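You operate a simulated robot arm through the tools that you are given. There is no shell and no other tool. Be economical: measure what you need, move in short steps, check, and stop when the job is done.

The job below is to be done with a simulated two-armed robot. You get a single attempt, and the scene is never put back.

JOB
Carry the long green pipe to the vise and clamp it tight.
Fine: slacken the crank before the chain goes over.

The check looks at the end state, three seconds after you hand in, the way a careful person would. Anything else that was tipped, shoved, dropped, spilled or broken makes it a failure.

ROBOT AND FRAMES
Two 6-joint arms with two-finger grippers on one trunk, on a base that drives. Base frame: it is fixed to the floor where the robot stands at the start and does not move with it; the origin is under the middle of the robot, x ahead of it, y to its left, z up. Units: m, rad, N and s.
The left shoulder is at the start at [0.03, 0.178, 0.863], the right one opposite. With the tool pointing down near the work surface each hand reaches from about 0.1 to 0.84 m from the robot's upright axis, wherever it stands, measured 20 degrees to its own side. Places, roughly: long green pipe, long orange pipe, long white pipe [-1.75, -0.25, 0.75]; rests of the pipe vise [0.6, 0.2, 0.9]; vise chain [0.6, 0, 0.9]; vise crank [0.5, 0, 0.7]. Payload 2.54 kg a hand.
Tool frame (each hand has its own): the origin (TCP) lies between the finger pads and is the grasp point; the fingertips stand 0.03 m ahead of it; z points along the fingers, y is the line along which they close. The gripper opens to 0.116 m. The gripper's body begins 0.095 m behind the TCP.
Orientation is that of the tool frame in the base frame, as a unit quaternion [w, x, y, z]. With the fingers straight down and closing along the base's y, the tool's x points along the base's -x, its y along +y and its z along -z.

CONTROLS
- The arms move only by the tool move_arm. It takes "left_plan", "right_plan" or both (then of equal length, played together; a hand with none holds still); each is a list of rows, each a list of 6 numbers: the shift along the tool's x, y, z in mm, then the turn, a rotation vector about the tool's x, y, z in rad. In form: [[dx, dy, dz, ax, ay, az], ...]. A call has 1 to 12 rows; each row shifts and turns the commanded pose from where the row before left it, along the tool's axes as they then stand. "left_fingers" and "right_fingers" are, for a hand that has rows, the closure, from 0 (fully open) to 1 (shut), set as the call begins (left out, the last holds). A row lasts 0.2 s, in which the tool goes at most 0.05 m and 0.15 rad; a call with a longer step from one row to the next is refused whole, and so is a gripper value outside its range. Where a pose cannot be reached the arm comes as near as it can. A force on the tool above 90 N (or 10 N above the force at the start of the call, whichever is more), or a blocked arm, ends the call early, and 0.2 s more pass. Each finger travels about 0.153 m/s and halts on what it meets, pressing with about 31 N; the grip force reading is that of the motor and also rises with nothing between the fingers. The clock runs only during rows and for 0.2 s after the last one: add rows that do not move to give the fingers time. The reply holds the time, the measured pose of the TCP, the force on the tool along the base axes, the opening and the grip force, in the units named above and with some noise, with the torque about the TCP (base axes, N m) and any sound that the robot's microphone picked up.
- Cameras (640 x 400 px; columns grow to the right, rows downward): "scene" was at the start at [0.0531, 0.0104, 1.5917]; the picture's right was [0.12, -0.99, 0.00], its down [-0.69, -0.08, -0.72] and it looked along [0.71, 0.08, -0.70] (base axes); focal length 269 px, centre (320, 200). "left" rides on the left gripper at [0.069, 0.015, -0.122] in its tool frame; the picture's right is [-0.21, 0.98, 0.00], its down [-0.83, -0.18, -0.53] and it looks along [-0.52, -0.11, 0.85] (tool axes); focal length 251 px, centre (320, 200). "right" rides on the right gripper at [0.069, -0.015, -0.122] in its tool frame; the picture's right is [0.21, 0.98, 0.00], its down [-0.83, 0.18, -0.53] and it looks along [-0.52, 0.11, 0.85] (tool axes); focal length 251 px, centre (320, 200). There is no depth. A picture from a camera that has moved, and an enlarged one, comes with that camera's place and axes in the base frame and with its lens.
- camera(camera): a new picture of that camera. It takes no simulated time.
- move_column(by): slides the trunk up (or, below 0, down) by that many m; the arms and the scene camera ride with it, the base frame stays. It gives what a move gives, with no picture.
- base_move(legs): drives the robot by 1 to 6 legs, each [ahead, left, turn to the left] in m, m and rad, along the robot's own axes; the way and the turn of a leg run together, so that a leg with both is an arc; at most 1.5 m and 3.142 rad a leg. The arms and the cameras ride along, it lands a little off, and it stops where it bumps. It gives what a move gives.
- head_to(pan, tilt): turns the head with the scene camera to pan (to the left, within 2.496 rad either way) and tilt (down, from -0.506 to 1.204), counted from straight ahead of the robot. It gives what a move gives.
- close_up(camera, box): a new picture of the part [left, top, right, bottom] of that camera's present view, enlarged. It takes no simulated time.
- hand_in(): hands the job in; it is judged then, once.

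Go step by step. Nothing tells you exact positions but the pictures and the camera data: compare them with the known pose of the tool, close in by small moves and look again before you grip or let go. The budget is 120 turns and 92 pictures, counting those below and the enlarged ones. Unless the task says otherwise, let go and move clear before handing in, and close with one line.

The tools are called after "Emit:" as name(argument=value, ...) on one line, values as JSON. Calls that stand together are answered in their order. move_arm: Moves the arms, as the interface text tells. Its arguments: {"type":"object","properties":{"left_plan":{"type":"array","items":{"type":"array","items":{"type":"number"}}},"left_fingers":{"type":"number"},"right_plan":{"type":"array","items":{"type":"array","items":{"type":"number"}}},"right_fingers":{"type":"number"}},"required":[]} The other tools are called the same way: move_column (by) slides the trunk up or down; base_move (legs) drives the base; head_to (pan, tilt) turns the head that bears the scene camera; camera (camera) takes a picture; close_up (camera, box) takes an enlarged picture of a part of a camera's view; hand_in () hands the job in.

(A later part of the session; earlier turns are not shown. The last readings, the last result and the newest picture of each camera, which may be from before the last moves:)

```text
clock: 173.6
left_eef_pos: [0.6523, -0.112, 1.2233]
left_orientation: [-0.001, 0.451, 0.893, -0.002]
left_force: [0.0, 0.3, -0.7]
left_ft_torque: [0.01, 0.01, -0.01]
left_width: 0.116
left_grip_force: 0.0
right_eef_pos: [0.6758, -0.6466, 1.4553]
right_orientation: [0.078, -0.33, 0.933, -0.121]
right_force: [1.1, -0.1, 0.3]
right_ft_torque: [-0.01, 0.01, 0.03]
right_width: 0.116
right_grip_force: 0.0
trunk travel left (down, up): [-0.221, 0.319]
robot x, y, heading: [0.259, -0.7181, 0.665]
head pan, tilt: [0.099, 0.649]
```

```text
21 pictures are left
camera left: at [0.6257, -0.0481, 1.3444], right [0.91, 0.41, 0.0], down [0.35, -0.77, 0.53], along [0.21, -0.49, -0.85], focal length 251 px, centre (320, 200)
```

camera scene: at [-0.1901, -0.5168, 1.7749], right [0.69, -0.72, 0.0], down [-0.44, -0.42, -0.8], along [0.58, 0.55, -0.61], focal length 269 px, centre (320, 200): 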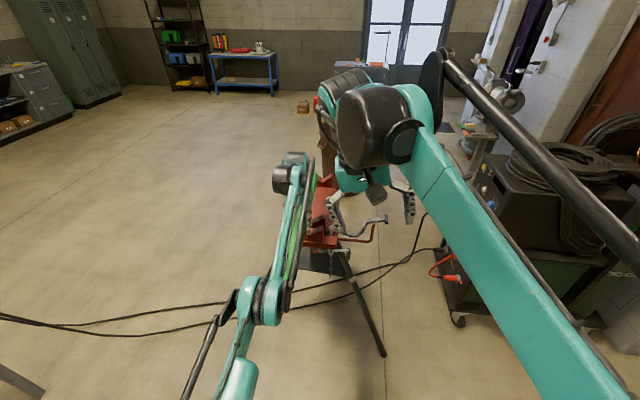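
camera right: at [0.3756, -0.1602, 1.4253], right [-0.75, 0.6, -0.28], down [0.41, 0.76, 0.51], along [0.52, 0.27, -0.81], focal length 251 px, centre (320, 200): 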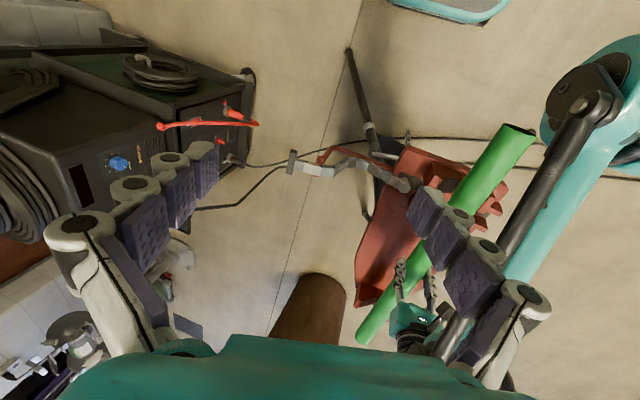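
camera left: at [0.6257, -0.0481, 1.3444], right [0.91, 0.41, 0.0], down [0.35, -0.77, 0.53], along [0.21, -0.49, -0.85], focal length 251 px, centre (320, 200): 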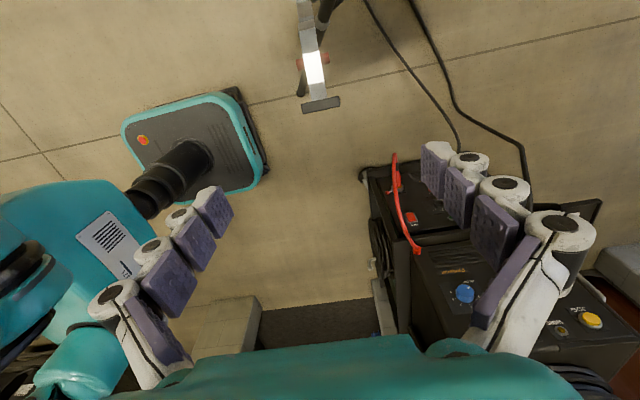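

The T-bar is directly under the hand and parallel to its closing axis. I lower: trunk first, then the arm.

Emit:
move_column(by=-0.15)

Emit:
move_arm(left_plan=[[0, 0, 20, 0, 0, 0], [0, 0, 20, 0, 0, 0], [0, 0, 20, 0, 0, 0], [0, 0, 0, 0, 0, 0]])

Emit:
camera(camera="left")

```text
clock: 175.3
left_eef_pos: [0.6523, -0.1125, 1.0725]
left_orientation: [-0.002, 0.451, 0.893, -0.002]
left_force: [-0.1, 0.1, -0.6]
left_ft_torque: [0.0, -0.01, 0.04]
left_width: 0.1159
left_grip_force: 0.0
right_eef_pos: [0.6777, -0.6454, 1.3046]
right_orientation: [0.078, -0.33, 0.933, -0.122]
right_force: [-0.2, -0.5, 1.4]
right_ft_torque: [0.04, 0.0, -0.01]
right_width: 0.1161
right_grip_force: 0.0
trunk travel left (down, up): [-0.071, 0.469]
robot x, y, heading: [0.2575, -0.7193, 0.666]
head pan, tilt: [0.099, 0.649]
```

```text
clock: 176.3
left_eef_pos: [0.676, -0.0919, 1.0436]
left_orientation: [-0.001, 0.451, 0.892, -0.003]
left_force: [0.1, -0.4, -0.6]
left_ft_torque: [0.0, 0.0, 0.03]
left_width: 0.1161
left_grip_force: 0.2
left hand out of reach, approached as far as the arm can: row 1, 2, 3
right_eef_pos: [0.6762, -0.6451, 1.3053]
right_orientation: [0.079, -0.33, 0.933, -0.122]
right_force: [1.1, -0.6, -0.3]
right_ft_torque: [0.0, 0.02, 0.02]
right_width: 0.1162
right_grip_force: 0.0
trunk travel left (down, up): [-0.071, 0.469]
robot x, y, heading: [0.262, -0.7136, 0.66]
head pan, tilt: [0.099, 0.649]
```

```text
20 pictures are left
camera left: at [0.648, -0.0278, 1.1657], right [0.91, 0.41, -0.01], down [0.35, -0.77, 0.53], along [0.21, -0.49, -0.85], focal length 251 px, centre (320, 200)
```

left: 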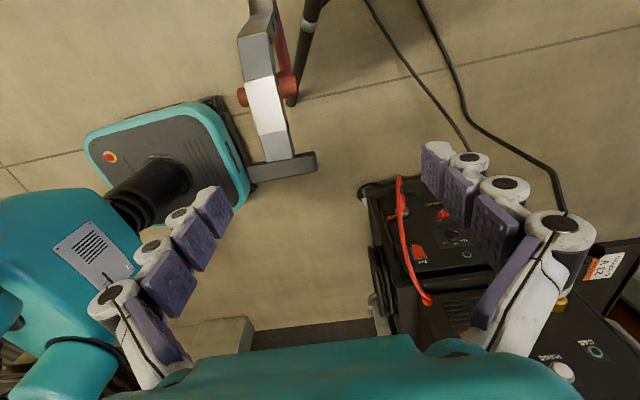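

Emit:
base_move(legs=[[-0.11, -0.004, 0]])

Emit:
move_arm(left_plan=[[0, 20, 6, 0, 0, 0], [0, 20, 6, 0, 0, 0], [0, 20, 6, 0, 0, 0], [0, 20, 6, 0, 0, 0], [0, 0, 0, 0, 0, 0]])

Emit:
camera(camera="left")

```text
clock: 177.5
left_eef_pos: [0.5915, -0.1652, 1.0455]
left_orientation: [-0.002, 0.452, 0.892, -0.003]
left_force: [-0.3, 0.6, -0.2]
left_ft_torque: [0.06, -0.1, -0.04]
left_width: 0.116
left_grip_force: 0.0
right_eef_pos: [0.5904, -0.7172, 1.306]
right_orientation: [0.079, -0.329, 0.933, -0.121]
right_force: [-1.3, 0.2, 0.4]
right_ft_torque: [0.05, -0.04, 0.03]
right_width: 0.116
right_grip_force: 0.0
trunk travel left (down, up): [-0.071, 0.469]
robot x, y, heading: [0.1747, -0.7899, 0.658]
head pan, tilt: [0.099, 0.649]
```

```text
clock: 178.7
left_eef_pos: [0.6342, -0.1354, 1.0153]
left_orientation: [-0.001, 0.451, 0.893, -0.003]
left_force: [-0.8, 0.0, -0.1]
left_ft_torque: [-0.03, 0.0, 0.02]
left_width: 0.1159
left_grip_force: 0.1
left hand out of reach, approached as far as the arm can: row 3, 4
right_eef_pos: [0.5928, -0.7166, 1.3041]
right_orientation: [0.078, -0.329, 0.933, -0.122]
right_force: [0.1, 0.1, -0.5]
right_ft_torque: [-0.01, 0.03, 0.0]
right_width: 0.1161
right_grip_force: 0.1
trunk travel left (down, up): [-0.071, 0.469]
robot x, y, heading: [0.1742, -0.7933, 0.662]
head pan, tilt: [0.099, 0.649]
```

```text
19 pictures are left
camera left: at [0.6077, -0.0708, 1.1364], right [0.91, 0.4, -0.01], down [0.34, -0.77, 0.53], along [0.21, -0.49, -0.84], focal length 251 px, centre (320, 200)
```

left: 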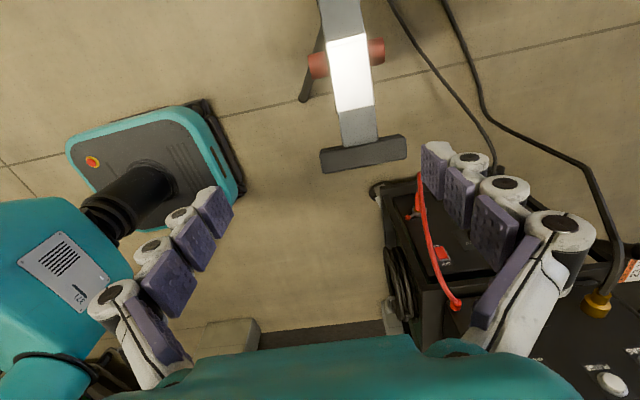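

Emit:
base_move(legs=[[0.029, 0.002, 0]])

Emit:
move_column(by=-0.012)

Emit:
camera(camera="left")

```text
clock: 179.6
left_eef_pos: [0.6572, -0.1143, 1.014]
left_orientation: [-0.001, 0.452, 0.892, -0.002]
left_force: [0.3, 0.7, -1.2]
left_ft_torque: [-0.04, 0.05, 0.01]
left_width: 0.1159
left_grip_force: 0.1
right_eef_pos: [0.614, -0.698, 1.3045]
right_orientation: [0.077, -0.329, 0.933, -0.123]
right_force: [-0.7, 1.2, -0.3]
right_ft_torque: [-0.08, 0.08, 0.01]
right_width: 0.1159
right_grip_force: 0.0
trunk travel left (down, up): [-0.071, 0.469]
robot x, y, heading: [0.1984, -0.7713, 0.662]
head pan, tilt: [0.099, 0.649]
```

```text
clock: 180.2
left_eef_pos: [0.6575, -0.1157, 1.0037]
left_orientation: [0.0, 0.452, 0.892, -0.003]
left_force: [0.6, -1.2, 0.3]
left_ft_torque: [-0.01, -0.04, -0.01]
left_width: 0.116
left_grip_force: 0.0
right_eef_pos: [0.6133, -0.6984, 1.2925]
right_orientation: [0.078, -0.329, 0.933, -0.122]
right_force: [-0.6, -1.1, -0.4]
right_ft_torque: [0.04, -0.05, 0.03]
right_width: 0.1158
right_grip_force: 0.1
trunk travel left (down, up): [-0.059, 0.481]
robot x, y, heading: [0.1979, -0.7704, 0.66]
head pan, tilt: [0.099, 0.649]
```

```text
18 pictures are left
camera left: at [0.6289, -0.0522, 1.1246], right [0.91, 0.4, -0.01], down [0.34, -0.77, 0.53], along [0.21, -0.49, -0.85], focal length 251 px, centre (320, 200)
```

left: 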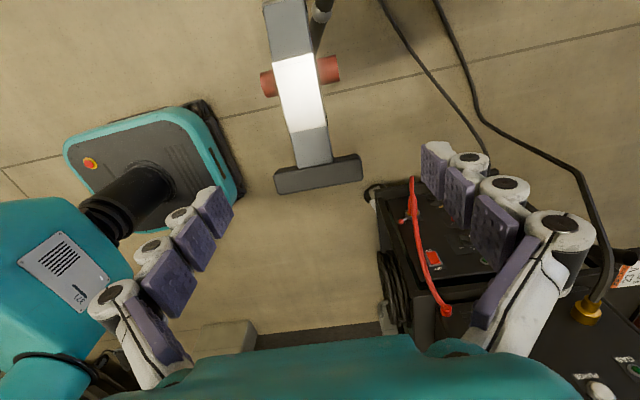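

Emit:
move_arm(left_fingers=1.0, left_plan=[[0, 0, 0, 0, 0, 0], [0, 0, 0, 0, 0, 0], [0, 0, 0, 0, 0, 0]])

Emit:
camera(camera="left")

```text
clock: 180.9
left_eef_pos: [0.6566, -0.1163, 1.003]
left_orientation: [-0.001, 0.452, 0.892, -0.003]
left_force: [-3.5, -3.3, -1.1]
left_ft_torque: [-0.26, 0.1, -0.18]
left_width: 0.0508
left_grip_force: 45.1
right_eef_pos: [0.6126, -0.6992, 1.2921]
right_orientation: [0.078, -0.328, 0.934, -0.122]
right_force: [0.5, -0.7, -0.4]
right_ft_torque: [0.0, 0.01, 0.02]
right_width: 0.1159
right_grip_force: 0.1
trunk travel left (down, up): [-0.059, 0.481]
robot x, y, heading: [0.1983, -0.7699, 0.658]
head pan, tilt: [0.099, 0.649]
```

```text
17 pictures are left
camera left: at [0.6288, -0.0523, 1.1246], right [0.91, 0.4, -0.01], down [0.34, -0.77, 0.53], along [0.21, -0.49, -0.84], focal length 251 px, centre (320, 200)
```

left: 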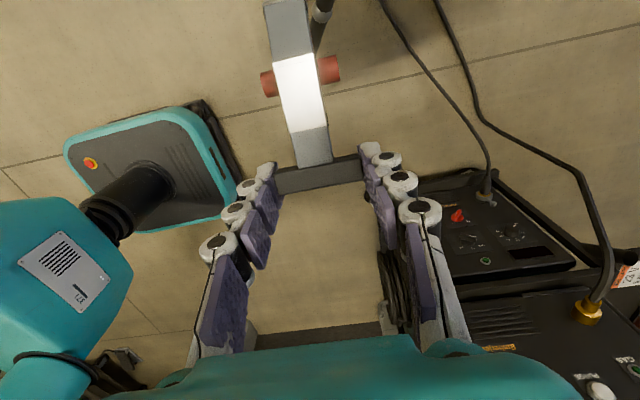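

The T-bar is held by its ends. I lift it off the hook in small combined steps and carry it toward the pipe.

Emit:
move_column(by=0.03)

Emit:
base_move(legs=[[0.003, 0.09, 0]])

Emit:
move_column(by=0.07)

Emit:
camera(camera="left")

```text
clock: 181.7
left_eef_pos: [0.651, -0.1097, 1.0317]
left_orientation: [-0.004, 0.45, 0.893, -0.002]
left_force: [-26.0, 20.6, -13.1]
left_ft_torque: [1.08, 0.84, -0.08]
left_width: 0.051
left_grip_force: 45.1
right_eef_pos: [0.6105, -0.6947, 1.3233]
right_orientation: [0.079, -0.33, 0.933, -0.122]
right_force: [-0.2, 0.1, 0.9]
right_ft_torque: [-0.01, 0.02, -0.01]
right_width: 0.1158
right_grip_force: 0.1
trunk travel left (down, up): [-0.089, 0.451]
robot x, y, heading: [0.1975, -0.7672, 0.659]
head pan, tilt: [0.099, 0.649]
```

```text
clock: 182.8
left_eef_pos: [0.6167, -0.0629, 1.0382]
left_orientation: [0.004, 0.459, 0.888, -0.002]
left_force: [44.1, -53.1, 41.3]
left_ft_torque: [-1.17, -0.73, 0.08]
left_width: 0.0132
left_grip_force: 39.4
right_eef_pos: [0.5635, -0.6378, 1.323]
right_orientation: [0.078, -0.327, 0.934, -0.117]
right_force: [0.8, -0.1, -0.1]
right_ft_torque: [-0.01, 0.02, 0.0]
right_width: 0.1162
right_grip_force: 0.0
trunk travel left (down, up): [-0.089, 0.451]
robot x, y, heading: [0.1433, -0.6952, 0.655]
head pan, tilt: [0.099, 0.649]
```

```text
clock: 183.9
left_eef_pos: [0.6056, -0.046, 1.1019]
left_orientation: [0.004, 0.456, 0.89, -0.007]
left_force: [-53.9, 10.6, -45.6]
left_ft_torque: [0.54, 1.23, -0.2]
left_width: 0.0135
left_grip_force: 40.0
right_eef_pos: [0.5569, -0.6207, 1.3931]
right_orientation: [0.079, -0.328, 0.933, -0.124]
right_force: [1.0, 0.1, -0.1]
right_ft_torque: [0.01, 0.04, 0.0]
right_width: 0.116
right_grip_force: 0.1
trunk travel left (down, up): [-0.159, 0.381]
robot x, y, heading: [0.1419, -0.6975, 0.658]
head pan, tilt: [0.099, 0.649]
```

```text
16 pictures are left
camera left: at [0.5777, 0.0201, 1.2219], right [0.92, 0.4, -0.01], down [0.34, -0.77, 0.55], along [0.21, -0.5, -0.84], focal length 251 px, centre (320, 200)
```

left: 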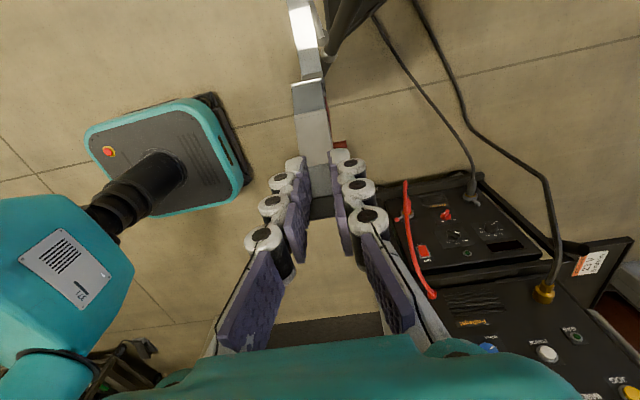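

The bar slipped through to the first link: the fingertips now pinch link 1 with the T captured behind them, and the chain is taut. I ease the tension and carry it over the pipe.

Emit:
move_column(by=-0.05)

Emit:
base_move(legs=[[0.004, 0.15, 0], [0.004, 0.12, 0]])

Emit:
camera(camera="left")

```text
clock: 184.8
left_eef_pos: [0.6176, -0.0643, 1.0582]
left_orientation: [0.009, 0.46, 0.888, -0.003]
left_force: [5.8, -33.2, 19.5]
left_ft_torque: [-1.04, -0.17, 0.04]
left_width: 0.0135
left_grip_force: 40.2
right_eef_pos: [0.5616, -0.6344, 1.3431]
right_orientation: [0.08, -0.327, 0.934, -0.12]
right_force: [0.1, 0.6, -0.6]
right_ft_torque: [0.0, 0.0, 0.01]
right_width: 0.1159
right_grip_force: 0.1
trunk travel left (down, up): [-0.109, 0.431]
robot x, y, heading: [0.1461, -0.6992, 0.654]
head pan, tilt: [0.099, 0.649]
```

```text
clock: 185.7
left_eef_pos: [0.6086, -0.0502, 1.0605]
left_orientation: [0.02, 0.468, 0.883, -0.012]
left_force: [-4.5, -17.5, 7.9]
left_ft_torque: [-0.32, 0.29, 0.19]
left_width: 0.0135
left_grip_force: 40.0
right_eef_pos: [0.5407, -0.605, 1.3432]
right_orientation: [0.079, -0.325, 0.935, -0.122]
right_force: [0.7, 0.2, -1.1]
right_ft_torque: [0.04, 0.06, 0.01]
right_width: 0.1163
right_grip_force: 0.1
trunk travel left (down, up): [-0.109, 0.431]
robot x, y, heading: [0.1247, -0.6684, 0.655]
head pan, tilt: [0.099, 0.649]
stopped in leg 1: the force on the tool passed its limit at 108 N (the readings are from after the stop); the commanded pose is now the measured one
```

```text
15 pictures are left
camera left: at [0.5793, 0.0201, 1.1778], right [0.93, 0.37, 0.01], down [0.3, -0.76, 0.57], along [0.22, -0.53, -0.82], focal length 251 px, centre (320, 200)
```

left: 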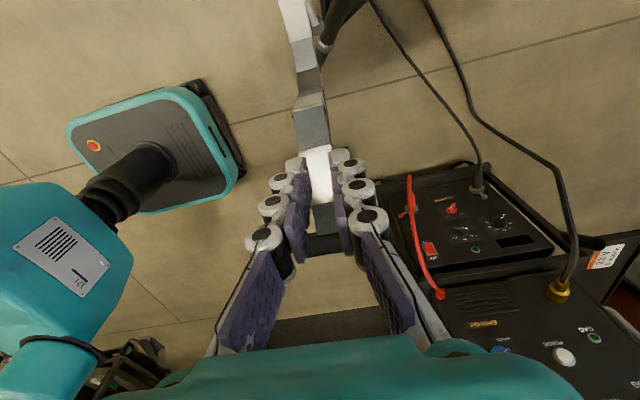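

Something blocks at the hook. I look from the head camera.

Emit:
head_to(pan=0.2, tilt=0.75)

Emit:
close_up(camera="scene", box=[220, 120, 420, 260])

```text
clock: 186.4
left_eef_pos: [0.6078, -0.0496, 1.0608]
left_orientation: [0.021, 0.467, 0.884, -0.011]
left_force: [-5.1, -27.9, 5.8]
left_ft_torque: [-1.88, -0.35, 0.18]
left_width: 0.0133
left_grip_force: 39.7
right_eef_pos: [0.5398, -0.6052, 1.3432]
right_orientation: [0.079, -0.326, 0.934, -0.121]
right_force: [0.4, 0.2, 0.7]
right_ft_torque: [-0.02, 0.02, 0.0]
right_width: 0.1163
right_grip_force: 0.1
trunk travel left (down, up): [-0.109, 0.431]
robot x, y, heading: [0.1256, -0.6698, 0.657]
head pan, tilt: [0.201, 0.75]
```

```text
2.86 times, centred on (320, 190) of scene
camera zoom: at [0.1555, -0.6295, 1.6276], right [0.75, -0.66, 0.0], down [-0.45, -0.51, -0.73], along [0.48, 0.55, -0.68], focal length 769 px, centre (320, 229)
```

zoom: 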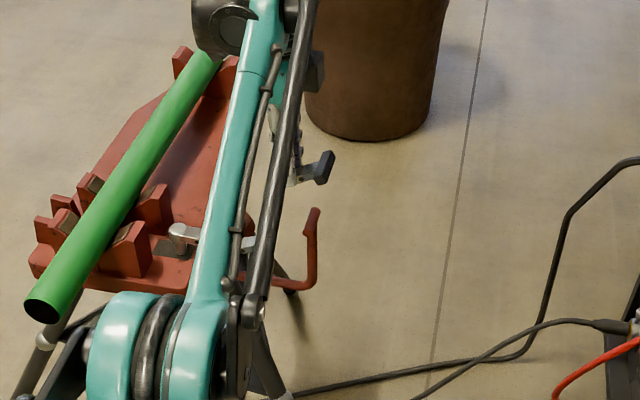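

The T-bar end sticks out beyond the pinched link and jams against the fingers. I put the chain back on its hook and will regrip the bar by its ends, then move along a slacker path.

Emit:
base_move(legs=[[0, -0.052, 0]])

Emit:
move_column(by=-0.05)

Emit:
camera(camera="left")

```text
clock: 187.3
left_eef_pos: [0.6416, -0.087, 1.0587]
left_orientation: [0.023, 0.467, 0.884, -0.01]
left_force: [-1.1, 0.2, 0.4]
left_ft_torque: [-0.03, -0.01, 0.03]
left_width: 0.0001
left_grip_force: 28.5
right_eef_pos: [0.5726, -0.6418, 1.3437]
right_orientation: [0.078, -0.326, 0.934, -0.123]
right_force: [0.7, 0.1, 0.3]
right_ft_torque: [-0.02, 0.03, 0.03]
right_width: 0.116
right_grip_force: 0.0
trunk travel left (down, up): [-0.109, 0.431]
robot x, y, heading: [0.154, -0.7094, 0.653]
head pan, tilt: [0.201, 0.75]
```

```text
clock: 188.2
left_eef_pos: [0.6408, -0.0866, 1.0166]
left_orientation: [0.026, 0.465, 0.885, -0.004]
left_force: [0.1, 1.4, 44.2]
left_ft_torque: [-0.54, -0.08, 0.01]
left_width: 0.0001
left_grip_force: 28.7
right_eef_pos: [0.5712, -0.6451, 1.2945]
right_orientation: [0.079, -0.325, 0.935, -0.122]
right_force: [-0.2, 1.5, -0.4]
right_ft_torque: [-0.04, -0.03, -0.05]
right_width: 0.1162
right_grip_force: 0.1
trunk travel left (down, up): [-0.06, 0.48]
robot x, y, heading: [0.1549, -0.7086, 0.654]
head pan, tilt: [0.201, 0.75]
stopped: the force on the tool passed its limit at 102 N (the readings are from after the stop); the commanded pose is now the measured one
```

```text
13 pictures are left
camera left: at [0.6096, -0.0191, 1.1351], right [0.93, 0.38, 0.03], down [0.29, -0.77, 0.57], along [0.24, -0.52, -0.82], focal length 251 px, centre (320, 200)
```

left: 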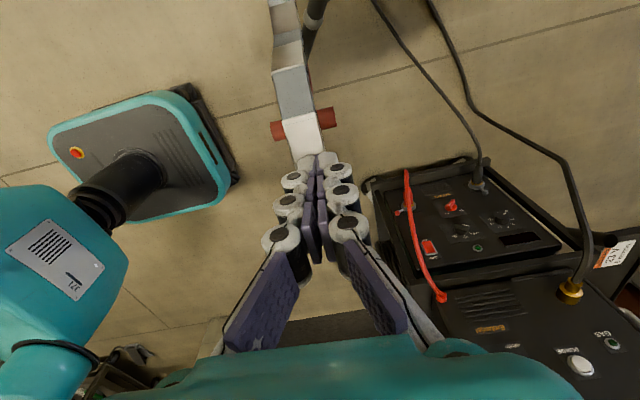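

The chain fell back onto its hook by itself. I rise, open, and look where the T-bar lies now.

Emit:
move_column(by=0.05)

Emit:
move_arm(left_fingers=0, left_plan=[[0, 0, 0, 0, -0.045, 0.0], [0, 0, 0, 0, 0, 0], [0, 0, 0, 0, 0, 0], [0, 0, 0, 0, 0, 0]])

Emit:
camera(camera="left")

```text
clock: 189.1
left_eef_pos: [0.6436, -0.0841, 1.0619]
left_orientation: [0.025, 0.466, 0.884, -0.005]
left_force: [0.2, 0.4, -0.6]
left_ft_torque: [-0.01, 0.03, -0.03]
left_width: 0.0
left_grip_force: 28.5
right_eef_pos: [0.5743, -0.6412, 1.3437]
right_orientation: [0.078, -0.326, 0.934, -0.122]
right_force: [0.8, -0.5, 0.2]
right_ft_torque: [-0.02, 0.01, 0.01]
right_width: 0.1159
right_grip_force: 0.0
trunk travel left (down, up): [-0.11, 0.43]
robot x, y, heading: [0.1569, -0.7136, 0.653]
head pan, tilt: [0.201, 0.75]
```

```text
clock: 190.1
left_eef_pos: [0.6427, -0.0851, 1.0611]
left_orientation: [0.046, 0.466, 0.883, -0.016]
left_force: [0.4, -1.0, 0.3]
left_ft_torque: [0.0, -0.01, -0.03]
left_width: 0.1158
left_grip_force: 0.0
right_eef_pos: [0.5744, -0.6414, 1.3434]
right_orientation: [0.078, -0.326, 0.934, -0.122]
right_force: [-0.4, -0.1, 0.1]
right_ft_torque: [-0.04, 0.04, -0.01]
right_width: 0.1164
right_grip_force: 0.0
trunk travel left (down, up): [-0.11, 0.43]
robot x, y, heading: [0.1577, -0.7085, 0.658]
head pan, tilt: [0.201, 0.75]
```

```text
12 pictures are left
camera left: at [0.6095, -0.0121, 1.1767], right [0.93, 0.38, 0.03], down [0.28, -0.74, 0.61], along [0.25, -0.55, -0.79], focal length 251 px, centre (320, 200)
```

left: 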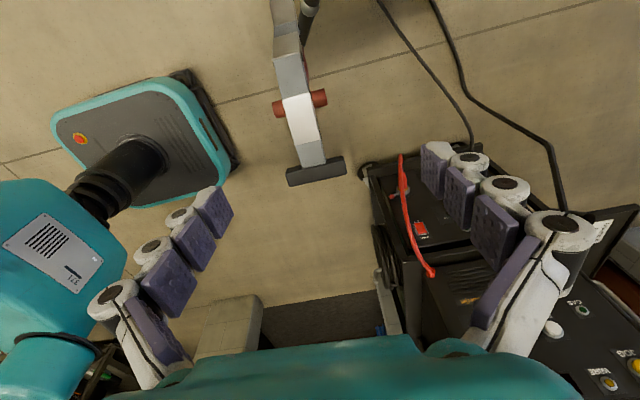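

The T-bar is back at its original place (0.654,-0.116,0.985). I straighten the hand, re-centre and descend.

Emit:
move_arm(left_plan=[[0, 0, 0, 0, 0.09, -0.03], [0, 0, 0, 0, 0, 0]])

Emit:
base_move(legs=[[-0.01, -0.0315, 0]])

Emit:
move_column(by=-0.05)

Emit:
camera(camera="left")

```text
clock: 190.7
left_eef_pos: [0.6429, -0.0844, 1.0626]
left_orientation: [0.004, 0.453, 0.892, 0.004]
left_force: [0.8, -0.1, -0.2]
left_ft_torque: [-0.04, 0.0, -0.01]
left_width: 0.1158
left_grip_force: 0.2
right_eef_pos: [0.5735, -0.6403, 1.3443]
right_orientation: [0.078, -0.326, 0.934, -0.123]
right_force: [-0.3, 0.1, 0.0]
right_ft_torque: [0.02, 0.01, -0.01]
right_width: 0.1161
right_grip_force: 0.1
trunk travel left (down, up): [-0.11, 0.43]
robot x, y, heading: [0.1564, -0.7111, 0.654]
head pan, tilt: [0.201, 0.75]
```

```text
clock: 191.6
left_eef_pos: [0.6551, -0.118, 1.063]
left_orientation: [0.004, 0.453, 0.891, 0.005]
left_force: [-0.2, -1.5, 0.4]
left_ft_torque: [0.07, 0.03, -0.01]
left_width: 0.1162
left_grip_force: 0.1
right_eef_pos: [0.5867, -0.6746, 1.3432]
right_orientation: [0.078, -0.325, 0.935, -0.121]
right_force: [1.5, -0.8, 0.8]
right_ft_torque: [0.11, 0.02, 0.0]
right_width: 0.1161
right_grip_force: 0.0
trunk travel left (down, up): [-0.11, 0.43]
robot x, y, heading: [0.1711, -0.7403, 0.655]
head pan, tilt: [0.201, 0.75]
```

```text
clock: 192.5
left_eef_pos: [0.6556, -0.117, 1.0125]
left_orientation: [0.005, 0.453, 0.891, 0.006]
left_force: [0.1, 0.0, -0.1]
left_ft_torque: [0.05, -0.01, 0.02]
left_width: 0.1161
left_grip_force: 0.1
right_eef_pos: [0.5852, -0.6719, 1.2935]
right_orientation: [0.078, -0.325, 0.935, -0.122]
right_force: [-1.1, 0.4, 0.3]
right_ft_torque: [0.02, 0.02, 0.0]
right_width: 0.1162
right_grip_force: 0.0
trunk travel left (down, up): [-0.06, 0.48]
robot x, y, heading: [0.1665, -0.7416, 0.65]
head pan, tilt: [0.201, 0.75]
```

```text
11 pictures are left
camera left: at [0.6259, -0.0533, 1.1337], right [0.92, 0.4, 0.01], down [0.33, -0.78, 0.53], along [0.23, -0.48, -0.84], focal length 251 px, centre (320, 200)
```

left: 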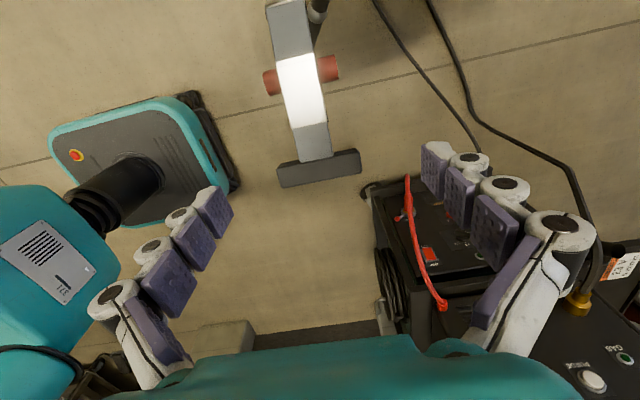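

Emit:
move_column(by=-0.015)

Emit:
move_arm(left_fingers=1.0, left_plan=[[0, 0, 0, 0, 0, 0], [0, 0, 0, 0, 0, 0], [0, 0, 0, 0, 0, 0]])

Emit:
base_move(legs=[[0, 0.018, 0]])

Emit:
move_column(by=0.028)

Emit:
base_move(legs=[[0.001, 0.035, 0]])

```text
clock: 193.1
left_eef_pos: [0.6559, -0.1162, 0.9964]
left_orientation: [0.006, 0.452, 0.892, 0.006]
left_force: [0.1, -0.4, 0.3]
left_ft_torque: [-0.01, -0.02, 0.03]
left_width: 0.1158
left_grip_force: 0.0
right_eef_pos: [0.5852, -0.672, 1.2784]
right_orientation: [0.077, -0.327, 0.934, -0.122]
right_force: [-0.1, 0.6, -0.3]
right_ft_torque: [0.03, -0.02, 0.02]
right_width: 0.1163
right_grip_force: 0.1
trunk travel left (down, up): [-0.045, 0.495]
robot x, y, heading: [0.1693, -0.7407, 0.648]
head pan, tilt: [0.201, 0.75]
```

```text
clock: 193.9
left_eef_pos: [0.656, -0.1161, 0.9971]
left_orientation: [0.005, 0.453, 0.891, 0.006]
left_force: [3.8, 2.8, 7.4]
left_ft_torque: [-0.02, 0.04, -0.02]
left_width: 0.0506
left_grip_force: 44.8
right_eef_pos: [0.5855, -0.6714, 1.2797]
right_orientation: [0.078, -0.325, 0.935, -0.121]
right_force: [0.3, 0.3, 0.3]
right_ft_torque: [-0.01, 0.04, -0.01]
right_width: 0.1158
right_grip_force: 0.0
trunk travel left (down, up): [-0.045, 0.495]
robot x, y, heading: [0.1721, -0.7405, 0.657]
head pan, tilt: [0.201, 0.75]
```

```text
clock: 194.7
left_eef_pos: [0.6512, -0.1092, 0.9978]
left_orientation: [0.006, 0.456, 0.89, 0.005]
left_force: [26.3, -24.0, 9.6]
left_ft_torque: [-0.46, -0.2, 0.05]
left_width: 0.0506
left_grip_force: 45.0
right_eef_pos: [0.5769, -0.6615, 1.2776]
right_orientation: [0.078, -0.325, 0.935, -0.12]
right_force: [0.3, 0.4, 0.6]
right_ft_torque: [0.01, -0.03, 0.02]
right_width: 0.116
right_grip_force: 0.0
trunk travel left (down, up): [-0.045, 0.495]
robot x, y, heading: [0.1566, -0.725, 0.652]
head pan, tilt: [0.201, 0.75]
```

```text
clock: 195.4
left_eef_pos: [0.6451, -0.1015, 1.0245]
left_orientation: [0.007, 0.453, 0.892, 0.005]
left_force: [-14.3, 15.1, -7.4]
left_ft_torque: [0.63, 1.24, 0.07]
left_width: 0.0507
left_grip_force: 45.5
right_eef_pos: [0.5733, -0.6553, 1.3062]
right_orientation: [0.078, -0.326, 0.934, -0.122]
right_force: [0.7, 0.2, 0.5]
right_ft_torque: [-0.03, 0.03, -0.02]
right_width: 0.1161
right_grip_force: 0.0
trunk travel left (down, up): [-0.073, 0.467]
robot x, y, heading: [0.1598, -0.7276, 0.654]
head pan, tilt: [0.201, 0.75]
```

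```text
clock: 196.3
left_eef_pos: [0.6305, -0.0817, 1.0268]
left_orientation: [0.008, 0.457, 0.89, 0.005]
left_force: [15.2, -17.8, 13.1]
left_ft_torque: [0.11, 0.12, 0.33]
left_width: 0.0126
left_grip_force: 39.3
right_eef_pos: [0.5544, -0.6346, 1.306]
right_orientation: [0.077, -0.325, 0.935, -0.121]
right_force: [1.4, 0.4, 0.5]
right_ft_torque: [-0.01, 0.03, -0.03]
right_width: 0.1158
right_grip_force: 0.1
trunk travel left (down, up): [-0.073, 0.467]
robot x, y, heading: [0.1364, -0.6978, 0.654]
head pan, tilt: [0.201, 0.75]
```

The chain behaves almost like a stiff rod about its pivot, so a straight sideways pull squeezes the bar out. I release (it drops back on the hook), re-grip the bar ends and then follow the arc in small alternating steps.

Emit:
move_arm(left_fingers=0, left_plan=[[0, 0, 0, 0, 0, 0], [0, 0, 0, 0, 0, 0], [0, 0, 0, 0, 0, 0], [0, 0, 0, 0, 0, 0]])

Emit:
move_column(by=0.02)

Emit:
base_move(legs=[[-0.001, -0.042, 0]])

Emit:
camera(camera="left")

```text
clock: 197.3
left_eef_pos: [0.6296, -0.079, 1.0242]
left_orientation: [0.009, 0.457, 0.89, 0.005]
left_force: [0.0, 0.0, 0.4]
left_ft_torque: [0.0, -0.01, -0.01]
left_width: 0.116
left_grip_force: 0.1
right_eef_pos: [0.5545, -0.6294, 1.307]
right_orientation: [0.077, -0.325, 0.935, -0.122]
right_force: [-0.4, -0.6, -0.1]
right_ft_torque: [-0.01, 0.04, -0.02]
right_width: 0.1158
right_grip_force: 0.1
trunk travel left (down, up): [-0.073, 0.467]
robot x, y, heading: [0.1362, -0.6973, 0.653]
head pan, tilt: [0.201, 0.75]
```

```text
clock: 197.9
left_eef_pos: [0.6302, -0.0795, 1.0453]
left_orientation: [0.009, 0.456, 0.89, 0.004]
left_force: [-0.8, 0.7, 0.3]
left_ft_torque: [-0.02, 0.01, -0.01]
left_width: 0.116
left_grip_force: 0.0
right_eef_pos: [0.554, -0.6298, 1.3267]
right_orientation: [0.078, -0.325, 0.935, -0.122]
right_force: [-0.6, -0.4, 0.0]
right_ft_torque: [-0.02, -0.02, 0.02]
right_width: 0.1158
right_grip_force: 0.0
trunk travel left (down, up): [-0.093, 0.447]
robot x, y, heading: [0.1376, -0.6968, 0.652]
head pan, tilt: [0.201, 0.75]
```

```text
clock: 198.8
left_eef_pos: [0.6557, -0.115, 1.0452]
left_orientation: [0.008, 0.456, 0.89, 0.004]
left_force: [2.0, -1.2, 0.2]
left_ft_torque: [0.09, 0.04, 0.02]
left_width: 0.1161
left_grip_force: 0.1
right_eef_pos: [0.5805, -0.6657, 1.3252]
right_orientation: [0.079, -0.325, 0.935, -0.121]
right_force: [0.1, 0.2, -0.8]
right_ft_torque: [0.08, 0.09, -0.01]
right_width: 0.1158
right_grip_force: 0.1
trunk travel left (down, up): [-0.093, 0.447]
robot x, y, heading: [0.1614, -0.7328, 0.654]
head pan, tilt: [0.201, 0.75]
```

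```text
10 pictures are left
camera left: at [0.626, -0.051, 1.1667], right [0.92, 0.4, 0.02], down [0.32, -0.78, 0.54], along [0.23, -0.49, -0.84], focal length 251 px, centre (320, 200)
```

left: 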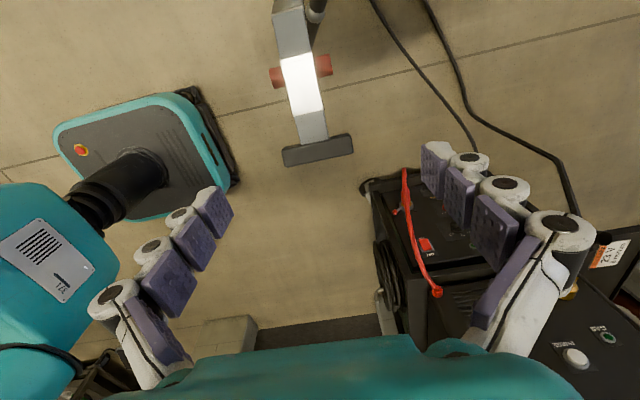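

Emit:
move_column(by=-0.048)

Emit:
move_arm(left_fingers=1.0, left_plan=[[0, 0, 0, 0, 0, 0], [0, 0, 0, 0, 0, 0], [0, 0, 0, 0, 0, 0]])

Emit:
move_arm(left_plan=[[5.3, 0, -10, 0, 0, 0], [6, 0, -11.8, 0, 0, 0], [6.5, 0, -11.5, 0, 0, 0], [7.1, 0, -11.1, 0, 0, 0], [0, 0, 0, 0, 0, 0]])

```text
clock: 199.7
left_eef_pos: [0.6537, -0.113, 0.9973]
left_orientation: [0.01, 0.456, 0.89, 0.004]
left_force: [-0.3, -0.7, 0.0]
left_ft_torque: [0.01, -0.02, -0.02]
left_width: 0.116
left_grip_force: 0.0
right_eef_pos: [0.579, -0.6652, 1.279]
right_orientation: [0.078, -0.325, 0.934, -0.122]
right_force: [-0.2, 0.8, 0.3]
right_ft_torque: [0.01, -0.02, -0.02]
right_width: 0.1161
right_grip_force: 0.1
trunk travel left (down, up): [-0.045, 0.495]
robot x, y, heading: [0.1634, -0.7337, 0.653]
head pan, tilt: [0.201, 0.75]
```

```text
clock: 200.5
left_eef_pos: [0.6531, -0.1139, 0.9981]
left_orientation: [0.009, 0.456, 0.89, 0.004]
left_force: [-4.2, -3.8, 0.9]
left_ft_torque: [-0.33, 0.48, 0.1]
left_width: 0.0504
left_grip_force: 45.0
right_eef_pos: [0.5789, -0.6638, 1.2792]
right_orientation: [0.078, -0.325, 0.935, -0.122]
right_force: [-0.2, 0.3, 0.1]
right_ft_torque: [0.0, 0.02, -0.01]
right_width: 0.116
right_grip_force: 0.0
trunk travel left (down, up): [-0.045, 0.495]
robot x, y, heading: [0.1595, -0.7325, 0.654]
head pan, tilt: [0.201, 0.75]
```

```text
clock: 201.6
left_eef_pos: [0.6464, -0.1055, 1.0237]
left_orientation: [0.021, 0.459, 0.888, 0.016]
left_force: [44.0, 24.7, 3.9]
left_ft_torque: [0.5, -0.05, 0.72]
left_width: 0.0509
left_grip_force: 44.6
left hand out of reach, approached as far as the arm can: row 1, 2, 3, 4
right_eef_pos: [0.5838, -0.661, 1.2779]
right_orientation: [0.076, -0.324, 0.935, -0.124]
right_force: [-1.0, 0.7, 0.6]
right_ft_torque: [-0.02, -0.12, 0.02]
right_width: 0.116
right_grip_force: 0.0
trunk travel left (down, up): [-0.045, 0.495]
robot x, y, heading: [0.1641, -0.7314, 0.652]
head pan, tilt: [0.201, 0.75]
stopped in row 5 (left hand): the force on the tool passed its limit at 101 N (the readings are from after the stop); the commanded pose is now the measured one
```

Emit:
base_move(legs=[[0.004, 0.013, 0]])

Emit:
move_column(by=0.018)

Emit:
base_move(legs=[[0, 0.014, 0]])

Emit:
move_column(by=0.018)

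```text
clock: 202.3
left_eef_pos: [0.6435, -0.0992, 1.024]
left_orientation: [0.02, 0.46, 0.888, 0.016]
left_force: [53.0, -4.3, 14.8]
left_ft_torque: [-0.2, -0.44, 0.06]
left_width: 0.051
left_grip_force: 45.5
right_eef_pos: [0.5802, -0.6529, 1.2745]
right_orientation: [0.075, -0.324, 0.935, -0.121]
right_force: [-0.7, 0.0, 0.4]
right_ft_torque: [0.0, -0.02, -0.03]
right_width: 0.116
right_grip_force: 0.2
trunk travel left (down, up): [-0.045, 0.495]
robot x, y, heading: [0.1624, -0.7199, 0.65]
head pan, tilt: [0.201, 0.75]
```

```text
clock: 203.0
left_eef_pos: [0.6377, -0.0933, 1.0417]
left_orientation: [0.021, 0.459, 0.888, 0.016]
left_force: [3.1, 22.5, -10.1]
left_ft_torque: [0.37, 0.63, 0.71]
left_width: 0.0509
left_grip_force: 44.9
right_eef_pos: [0.5777, -0.6495, 1.2957]
right_orientation: [0.076, -0.325, 0.935, -0.123]
right_force: [0.0, 0.5, 0.1]
right_ft_torque: [-0.01, 0.0, -0.01]
right_width: 0.1162
right_grip_force: 0.1
trunk travel left (down, up): [-0.063, 0.477]
robot x, y, heading: [0.156, -0.7247, 0.645]
head pan, tilt: [0.201, 0.75]
```

```text
clock: 203.7
left_eef_pos: [0.6372, -0.0917, 1.0442]
left_orientation: [0.023, 0.463, 0.886, 0.016]
left_force: [35.4, -3.7, 8.2]
left_ft_torque: [-0.83, -0.68, -0.03]
left_width: 0.0507
left_grip_force: 45.0
right_eef_pos: [0.5704, -0.6445, 1.2948]
right_orientation: [0.077, -0.323, 0.935, -0.122]
right_force: [-0.7, 1.0, -0.7]
right_ft_torque: [-0.04, 0.03, 0.06]
right_width: 0.1161
right_grip_force: 0.0
trunk travel left (down, up): [-0.063, 0.477]
robot x, y, heading: [0.148, -0.7104, 0.644]
head pan, tilt: [0.201, 0.75]
```

```text
clock: 204.4
left_eef_pos: [0.6313, -0.0859, 1.061]
left_orientation: [0.022, 0.462, 0.887, 0.015]
left_force: [-7.1, 24.2, -15.0]
left_ft_torque: [0.52, 1.0, 0.73]
left_width: 0.051
left_grip_force: 44.9
right_eef_pos: [0.5679, -0.6379, 1.3123]
right_orientation: [0.077, -0.324, 0.935, -0.124]
right_force: [0.4, -0.1, 0.0]
right_ft_torque: [0.03, 0.01, -0.01]
right_width: 0.1161
right_grip_force: 0.0
trunk travel left (down, up): [-0.081, 0.459]
robot x, y, heading: [0.1488, -0.7042, 0.651]
head pan, tilt: [0.201, 0.75]
```

The bar is still held and follows an arc of radius ≈0.256 m. I continue the same way with the steps matched to the arc.

Emit:
base_move(legs=[[0.003, 0.014, 0]])

Emit:
move_column(by=0.018)

Emit:
base_move(legs=[[0.002, 0.017, 0]])

Emit:
move_column(by=0.017)

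Emit:
base_move(legs=[[0.002, 0.019, 0]])

Emit:
move_column(by=0.016)

```text
clock: 205.1
left_eef_pos: [0.6307, -0.0824, 1.0648]
left_orientation: [0.025, 0.464, 0.885, 0.016]
left_force: [1.9, -10.8, 0.9]
left_ft_torque: [-1.32, 0.13, -0.05]
left_width: 0.0507
left_grip_force: 44.9
right_eef_pos: [0.5623, -0.6318, 1.314]
right_orientation: [0.077, -0.323, 0.935, -0.122]
right_force: [0.3, -0.5, 0.5]
right_ft_torque: [-0.04, -0.01, 0.0]
right_width: 0.1158
right_grip_force: 0.1
trunk travel left (down, up): [-0.081, 0.459]
robot x, y, heading: [0.1418, -0.6979, 0.649]
head pan, tilt: [0.201, 0.75]
```

```text
clock: 205.8
left_eef_pos: [0.6236, -0.0746, 1.0794]
left_orientation: [0.023, 0.463, 0.886, 0.015]
left_force: [-29.4, 15.4, -23.2]
left_ft_torque: [0.57, 1.29, 0.07]
left_width: 0.0505
left_grip_force: 44.9
right_eef_pos: [0.5576, -0.6248, 1.3315]
right_orientation: [0.077, -0.324, 0.935, -0.124]
right_force: [0.2, -0.4, -0.2]
right_ft_torque: [0.03, 0.02, -0.02]
right_width: 0.1162
right_grip_force: 0.1
trunk travel left (down, up): [-0.099, 0.441]
robot x, y, heading: [0.1453, -0.6948, 0.649]
head pan, tilt: [0.201, 0.75]
```

```text
clock: 206.6
left_eef_pos: [0.6219, -0.0719, 1.084]
left_orientation: [0.026, 0.467, 0.884, 0.015]
left_force: [-9.2, -17.7, 2.0]
left_ft_torque: [-1.35, 0.4, -0.12]
left_width: 0.0507
left_grip_force: 45.1
right_eef_pos: [0.5517, -0.6179, 1.3331]
right_orientation: [0.078, -0.321, 0.936, -0.122]
right_force: [-0.8, -0.4, 0.4]
right_ft_torque: [0.0, 0.0, -0.03]
right_width: 0.1161
right_grip_force: 0.0
trunk travel left (down, up): [-0.099, 0.441]
robot x, y, heading: [0.14, -0.6792, 0.65]
head pan, tilt: [0.201, 0.75]
```

```text
clock: 207.2
left_eef_pos: [0.6168, -0.0622, 1.0978]
left_orientation: [0.025, 0.464, 0.885, 0.013]
left_force: [-38.5, 9.0, -27.9]
left_ft_torque: [0.47, 1.1, -0.02]
left_width: 0.0509
left_grip_force: 45.6
right_eef_pos: [0.5503, -0.6119, 1.3507]
right_orientation: [0.079, -0.323, 0.935, -0.124]
right_force: [0.5, 0.3, -0.1]
right_ft_torque: [0.03, 0.02, 0.01]
right_width: 0.1162
right_grip_force: 0.0
trunk travel left (down, up): [-0.116, 0.424]
robot x, y, heading: [0.138, -0.6839, 0.643]
head pan, tilt: [0.201, 0.75]
```

```text
clock: 208.0
left_eef_pos: [0.6147, -0.0597, 1.1014]
left_orientation: [0.028, 0.468, 0.883, 0.013]
left_force: [-12.4, -22.4, 4.2]
left_ft_torque: [-1.37, 0.42, -0.06]
left_width: 0.0512
left_grip_force: 45.3
right_eef_pos: [0.5413, -0.6042, 1.35]
right_orientation: [0.078, -0.322, 0.936, -0.122]
right_force: [-0.1, 0.3, 1.2]
right_ft_torque: [-0.01, -0.01, 0.0]
right_width: 0.1159
right_grip_force: 0.1
trunk travel left (down, up): [-0.116, 0.424]
robot x, y, heading: [0.129, -0.6652, 0.643]
head pan, tilt: [0.201, 0.75]
```

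```text
clock: 208.6
left_eef_pos: [0.6073, -0.05, 1.1157]
left_orientation: [0.025, 0.466, 0.884, 0.009]
left_force: [-43.7, 3.9, -33.8]
left_ft_torque: [0.38, 0.98, 0.04]
left_width: 0.0514
left_grip_force: 45.4
right_eef_pos: [0.5399, -0.5973, 1.3661]
right_orientation: [0.078, -0.323, 0.935, -0.124]
right_force: [0.0, -0.2, 0.2]
right_ft_torque: [0.03, 0.01, -0.03]
right_width: 0.1159
right_grip_force: 0.0
trunk travel left (down, up): [-0.132, 0.408]
robot x, y, heading: [0.1238, -0.6687, 0.648]
head pan, tilt: [0.201, 0.75]
```

Emit:
base_move(legs=[[-0.004, 0.028, 0]])

Emit:
move_column(by=0.009)

Emit:
base_move(legs=[[0, 0.032, 0]])

Emit:
move_column(by=0.014)

Emit:
camera(camera="left")

```text
clock: 209.4
left_eef_pos: [0.5998, -0.0412, 1.1184]
left_orientation: [0.029, 0.469, 0.883, 0.013]
left_force: [31.5, -5.3, 27.7]
left_ft_torque: [-0.36, -0.52, 0.25]
left_width: 0.0515
left_grip_force: 45.1
right_eef_pos: [0.5264, -0.5851, 1.3648]
right_orientation: [0.077, -0.321, 0.936, -0.122]
right_force: [-0.1, 0.7, 0.9]
right_ft_torque: [-0.03, -0.06, 0.04]
right_width: 0.1159
right_grip_force: 0.0
trunk travel left (down, up): [-0.132, 0.408]
robot x, y, heading: [0.1063, -0.6468, 0.642]
head pan, tilt: [0.201, 0.75]
```

```text
clock: 210.0
left_eef_pos: [0.5971, -0.0359, 1.1237]
left_orientation: [0.028, 0.467, 0.884, 0.012]
left_force: [-15.7, 2.4, -21.1]
left_ft_torque: [-0.48, 0.43, 0.51]
left_width: 0.0513
left_grip_force: 44.6
right_eef_pos: [0.5242, -0.5786, 1.3726]
right_orientation: [0.076, -0.321, 0.936, -0.124]
right_force: [-1.0, -0.5, 0.5]
right_ft_torque: [-0.02, -0.01, -0.02]
right_width: 0.1163
right_grip_force: 0.2
trunk travel left (down, up): [-0.141, 0.399]
robot x, y, heading: [0.1081, -0.6425, 0.646]
head pan, tilt: [0.201, 0.75]
```

```text
clock: 210.9
left_eef_pos: [0.5835, -0.0165, 1.128]
left_orientation: [0.032, 0.47, 0.882, 0.015]
left_force: [26.5, -4.0, 28.9]
left_ft_torque: [-0.44, -0.35, 0.1]
left_width: 0.0511
left_grip_force: 45.3
right_eef_pos: [0.5072, -0.5591, 1.3733]
right_orientation: [0.077, -0.32, 0.937, -0.121]
right_force: [-1.5, 0.4, -0.4]
right_ft_torque: [-0.01, -0.06, -0.01]
right_width: 0.116
right_grip_force: 0.0
trunk travel left (down, up): [-0.141, 0.399]
robot x, y, heading: [0.0899, -0.6225, 0.643]
head pan, tilt: [0.201, 0.75]
```

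```text
clock: 211.5
left_eef_pos: [0.5774, -0.0098, 1.1381]
left_orientation: [0.03, 0.468, 0.883, 0.012]
left_force: [-32.1, 2.6, -40.1]
left_ft_torque: [0.39, 0.93, -0.37]
left_width: 0.0511
left_grip_force: 45.2
right_eef_pos: [0.5037, -0.5537, 1.3871]
right_orientation: [0.078, -0.321, 0.936, -0.124]
right_force: [0.2, -0.1, 0.3]
right_ft_torque: [0.0, -0.01, 0.02]
right_width: 0.1162
right_grip_force: 0.1
trunk travel left (down, up): [-0.155, 0.385]
robot x, y, heading: [0.0899, -0.6193, 0.644]
head pan, tilt: [0.201, 0.75]
```

```text
9 pictures are left
camera left: at [0.5449, 0.0562, 1.2566], right [0.93, 0.37, 0.06], down [0.28, -0.78, 0.56], along [0.25, -0.5, -0.83], focal length 251 px, centre (320, 200)
```

left: 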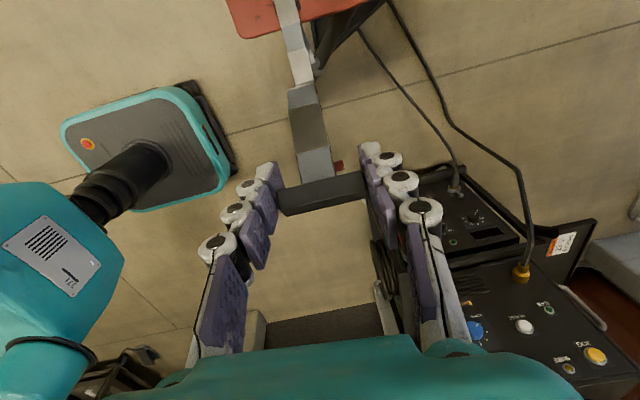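

The bar is firmly in hand and the chain now stands at ~65°. I carry on over the top.

Emit:
base_move(legs=[[0, 0.045, 0]])

Emit:
move_column(by=0.008)

Emit:
base_move(legs=[[0, 0.05, 0]])

Emit:
move_column(by=0.004)

Emit:
base_move(legs=[[0, 0.05, 0]])

```text
clock: 212.4
left_eef_pos: [0.5582, 0.0195, 1.1411]
left_orientation: [0.034, 0.47, 0.882, 0.016]
left_force: [22.3, 1.9, 26.8]
left_ft_torque: [-0.49, -0.46, 0.39]
left_width: 0.0508
left_grip_force: 44.6
right_eef_pos: [0.4801, -0.5228, 1.3884]
right_orientation: [0.077, -0.32, 0.936, -0.122]
right_force: [0.4, 0.5, -0.9]
right_ft_torque: [-0.04, -0.05, 0.04]
right_width: 0.1161
right_grip_force: 0.1
trunk travel left (down, up): [-0.155, 0.385]
robot x, y, heading: [0.0656, -0.585, 0.645]
head pan, tilt: [0.201, 0.75]
```

```text
clock: 212.9
left_eef_pos: [0.5528, 0.0253, 1.1449]
left_orientation: [0.032, 0.469, 0.883, 0.013]
left_force: [-36.1, -5.5, -59.1]
left_ft_torque: [0.78, -0.8, 0.28]
left_width: 0.0503
left_grip_force: 44.3
right_eef_pos: [0.479, -0.5171, 1.3959]
right_orientation: [0.077, -0.321, 0.936, -0.124]
right_force: [-0.7, -0.6, 0.3]
right_ft_torque: [0.01, 0.0, 0.02]
right_width: 0.1159
right_grip_force: 0.1
trunk travel left (down, up): [-0.163, 0.377]
robot x, y, heading: [0.0645, -0.587, 0.646]
head pan, tilt: [0.201, 0.75]
```

```text
clock: 213.9
left_eef_pos: [0.5293, 0.0582, 1.1493]
left_orientation: [0.035, 0.47, 0.882, 0.016]
left_force: [15.5, 4.4, 17.8]
left_ft_torque: [-0.84, -0.19, 0.5]
left_width: 0.051
left_grip_force: 45.0
right_eef_pos: [0.451, -0.4816, 1.396]
right_orientation: [0.077, -0.32, 0.936, -0.123]
right_force: [0.8, 0.9, -0.1]
right_ft_torque: [-0.02, -0.03, 0.01]
right_width: 0.1158
right_grip_force: 0.1
trunk travel left (down, up): [-0.163, 0.377]
robot x, y, heading: [0.0332, -0.5438, 0.644]
head pan, tilt: [0.201, 0.75]
```

```text
clock: 214.4
left_eef_pos: [0.5292, 0.0604, 1.1492]
left_orientation: [0.035, 0.47, 0.882, 0.014]
left_force: [-23.6, -14.4, -47.8]
left_ft_torque: [0.43, -1.16, 0.12]
left_width: 0.0506
left_grip_force: 45.6
right_eef_pos: [0.4511, -0.4792, 1.3989]
right_orientation: [0.077, -0.32, 0.936, -0.123]
right_force: [-0.6, 0.2, -0.5]
right_ft_torque: [-0.03, -0.02, -0.04]
right_width: 0.116
right_grip_force: 0.1
trunk travel left (down, up): [-0.167, 0.373]
robot x, y, heading: [0.0317, -0.5443, 0.642]
head pan, tilt: [0.201, 0.75]
```

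```text
clock: 215.3
left_eef_pos: [0.5008, 0.0998, 1.1542]
left_orientation: [0.038, 0.47, 0.882, 0.016]
left_force: [-1.4, -5.8, -8.7]
left_ft_torque: [-1.17, 0.23, 0.17]
left_width: 0.0502
left_grip_force: 44.6
right_eef_pos: [0.419, -0.4386, 1.3998]
right_orientation: [0.077, -0.32, 0.936, -0.124]
right_force: [-0.3, 0.2, -0.2]
right_ft_torque: [-0.06, -0.04, 0.02]
right_width: 0.1159
right_grip_force: 0.0
trunk travel left (down, up): [-0.167, 0.373]
robot x, y, heading: [0.0024, -0.5073, 0.646]
head pan, tilt: [0.201, 0.75]
```

Emit:
base_move(legs=[[0, 0.022, 0]])

Emit:
move_column(by=-0.01)

Emit:
base_move(legs=[[0, 0.024, 0]])

Emit:
move_column(by=-0.011)

Emit:
base_move(legs=[[0, 0.026, 0]])

Emit:
move_column(by=-0.014)

Emit:
base_move(legs=[[0, 0.026, 0]])

```text
clock: 216.1
left_eef_pos: [0.4879, 0.1178, 1.1519]
left_orientation: [0.038, 0.47, 0.882, 0.013]
left_force: [-10.6, -16.6, -35.3]
left_ft_torque: [-0.55, 0.16, 0.17]
left_width: 0.0505
left_grip_force: 45.1
right_eef_pos: [0.4084, -0.4216, 1.4002]
right_orientation: [0.077, -0.321, 0.936, -0.123]
right_force: [-0.6, 0.7, -0.6]
right_ft_torque: [-0.06, -0.05, -0.01]
right_width: 0.116
right_grip_force: 0.0
trunk travel left (down, up): [-0.167, 0.373]
robot x, y, heading: [-0.0089, -0.4854, 0.642]
head pan, tilt: [0.201, 0.75]
```

```text
clock: 216.7
left_eef_pos: [0.4878, 0.116, 1.1438]
left_orientation: [0.038, 0.47, 0.882, 0.016]
left_force: [16.3, 17.0, 27.0]
left_ft_torque: [-0.51, 0.24, 0.34]
left_width: 0.0504
left_grip_force: 45.0
right_eef_pos: [0.4076, -0.4235, 1.3899]
right_orientation: [0.077, -0.32, 0.936, -0.123]
right_force: [0.0, 0.2, -1.0]
right_ft_torque: [0.02, 0.01, 0.0]
right_width: 0.1158
right_grip_force: 0.0
trunk travel left (down, up): [-0.157, 0.383]
robot x, y, heading: [-0.0061, -0.4871, 0.646]
head pan, tilt: [0.201, 0.75]
```

```text
clock: 217.5
left_eef_pos: [0.4753, 0.1344, 1.1396]
left_orientation: [0.039, 0.47, 0.882, 0.012]
left_force: [1.5, -13.6, -34.3]
left_ft_torque: [-0.5, -0.23, 0.13]
left_width: 0.0501
left_grip_force: 45.1
right_eef_pos: [0.3942, -0.4021, 1.3893]
right_orientation: [0.075, -0.32, 0.936, -0.124]
right_force: [-0.6, 0.2, 0.1]
right_ft_torque: [-0.08, -0.05, 0.0]
right_width: 0.1159
right_grip_force: 0.0
trunk travel left (down, up): [-0.157, 0.383]
robot x, y, heading: [-0.0234, -0.4715, 0.639]
head pan, tilt: [0.201, 0.75]
```

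```text
clock: 218.1
left_eef_pos: [0.4739, 0.1342, 1.1325]
left_orientation: [0.039, 0.468, 0.882, 0.017]
left_force: [23.3, 30.1, 54.9]
left_ft_torque: [-0.7, -0.88, 0.74]
left_width: 0.0505
left_grip_force: 44.9
right_eef_pos: [0.394, -0.4041, 1.3804]
right_orientation: [0.077, -0.32, 0.936, -0.122]
right_force: [0.1, -0.9, 0.5]
right_ft_torque: [0.0, 0.0, 0.0]
right_width: 0.116
right_grip_force: 0.0
trunk travel left (down, up): [-0.146, 0.394]
robot x, y, heading: [-0.0231, -0.4696, 0.644]
head pan, tilt: [0.201, 0.75]
```

```text
clock: 218.9
left_eef_pos: [0.4611, 0.1536, 1.1277]
left_orientation: [0.039, 0.471, 0.881, 0.01]
left_force: [12.9, -0.6, -13.1]
left_ft_torque: [-0.36, -0.5, 0.41]
left_width: 0.0497
left_grip_force: 45.2
right_eef_pos: [0.3778, -0.3829, 1.3782]
right_orientation: [0.077, -0.319, 0.936, -0.123]
right_force: [-0.8, 1.0, 0.5]
right_ft_torque: [-0.07, -0.05, -0.01]
right_width: 0.1161
right_grip_force: 0.1
trunk travel left (down, up): [-0.146, 0.394]
robot x, y, heading: [-0.0385, -0.4488, 0.645]
head pan, tilt: [0.201, 0.75]
```

```text
clock: 219.4
left_eef_pos: [0.46, 0.1571, 1.1251]
left_orientation: [0.042, 0.468, 0.883, 0.021]
left_force: [2.3, 5.2, 17.3]
left_ft_torque: [-1.07, -0.35, -0.02]
left_width: 0.05
left_grip_force: 45.3
right_eef_pos: [0.3768, -0.3844, 1.3703]
right_orientation: [0.077, -0.32, 0.936, -0.123]
right_force: [0.4, -0.4, 0.3]
right_ft_torque: [-0.01, 0.02, 0.02]
right_width: 0.116
right_grip_force: 0.1
trunk travel left (down, up): [-0.136, 0.404]
robot x, y, heading: [-0.0347, -0.4467, 0.645]
head pan, tilt: [0.201, 0.75]
stopped: the force on the tool passed its limit at 109 N (the readings are from after the stop); the commanded pose is now the measured one
```

```text
clock: 220.2
left_eef_pos: [0.4529, 0.1838, 1.1204]
left_orientation: [0.043, 0.468, 0.882, 0.022]
left_force: [39.2, 32.4, 10.5]
left_ft_torque: [-1.19, 0.19, 0.54]
left_width: 0.031
left_grip_force: 44.7
right_eef_pos: [0.3676, -0.3583, 1.3677]
right_orientation: [0.074, -0.321, 0.936, -0.124]
right_force: [-0.2, 1.1, 0.1]
right_ft_torque: [-0.05, -0.02, -0.02]
right_width: 0.116
right_grip_force: 0.0
trunk travel left (down, up): [-0.136, 0.404]
robot x, y, heading: [-0.0501, -0.4252, 0.641]
head pan, tilt: [0.201, 0.75]
```

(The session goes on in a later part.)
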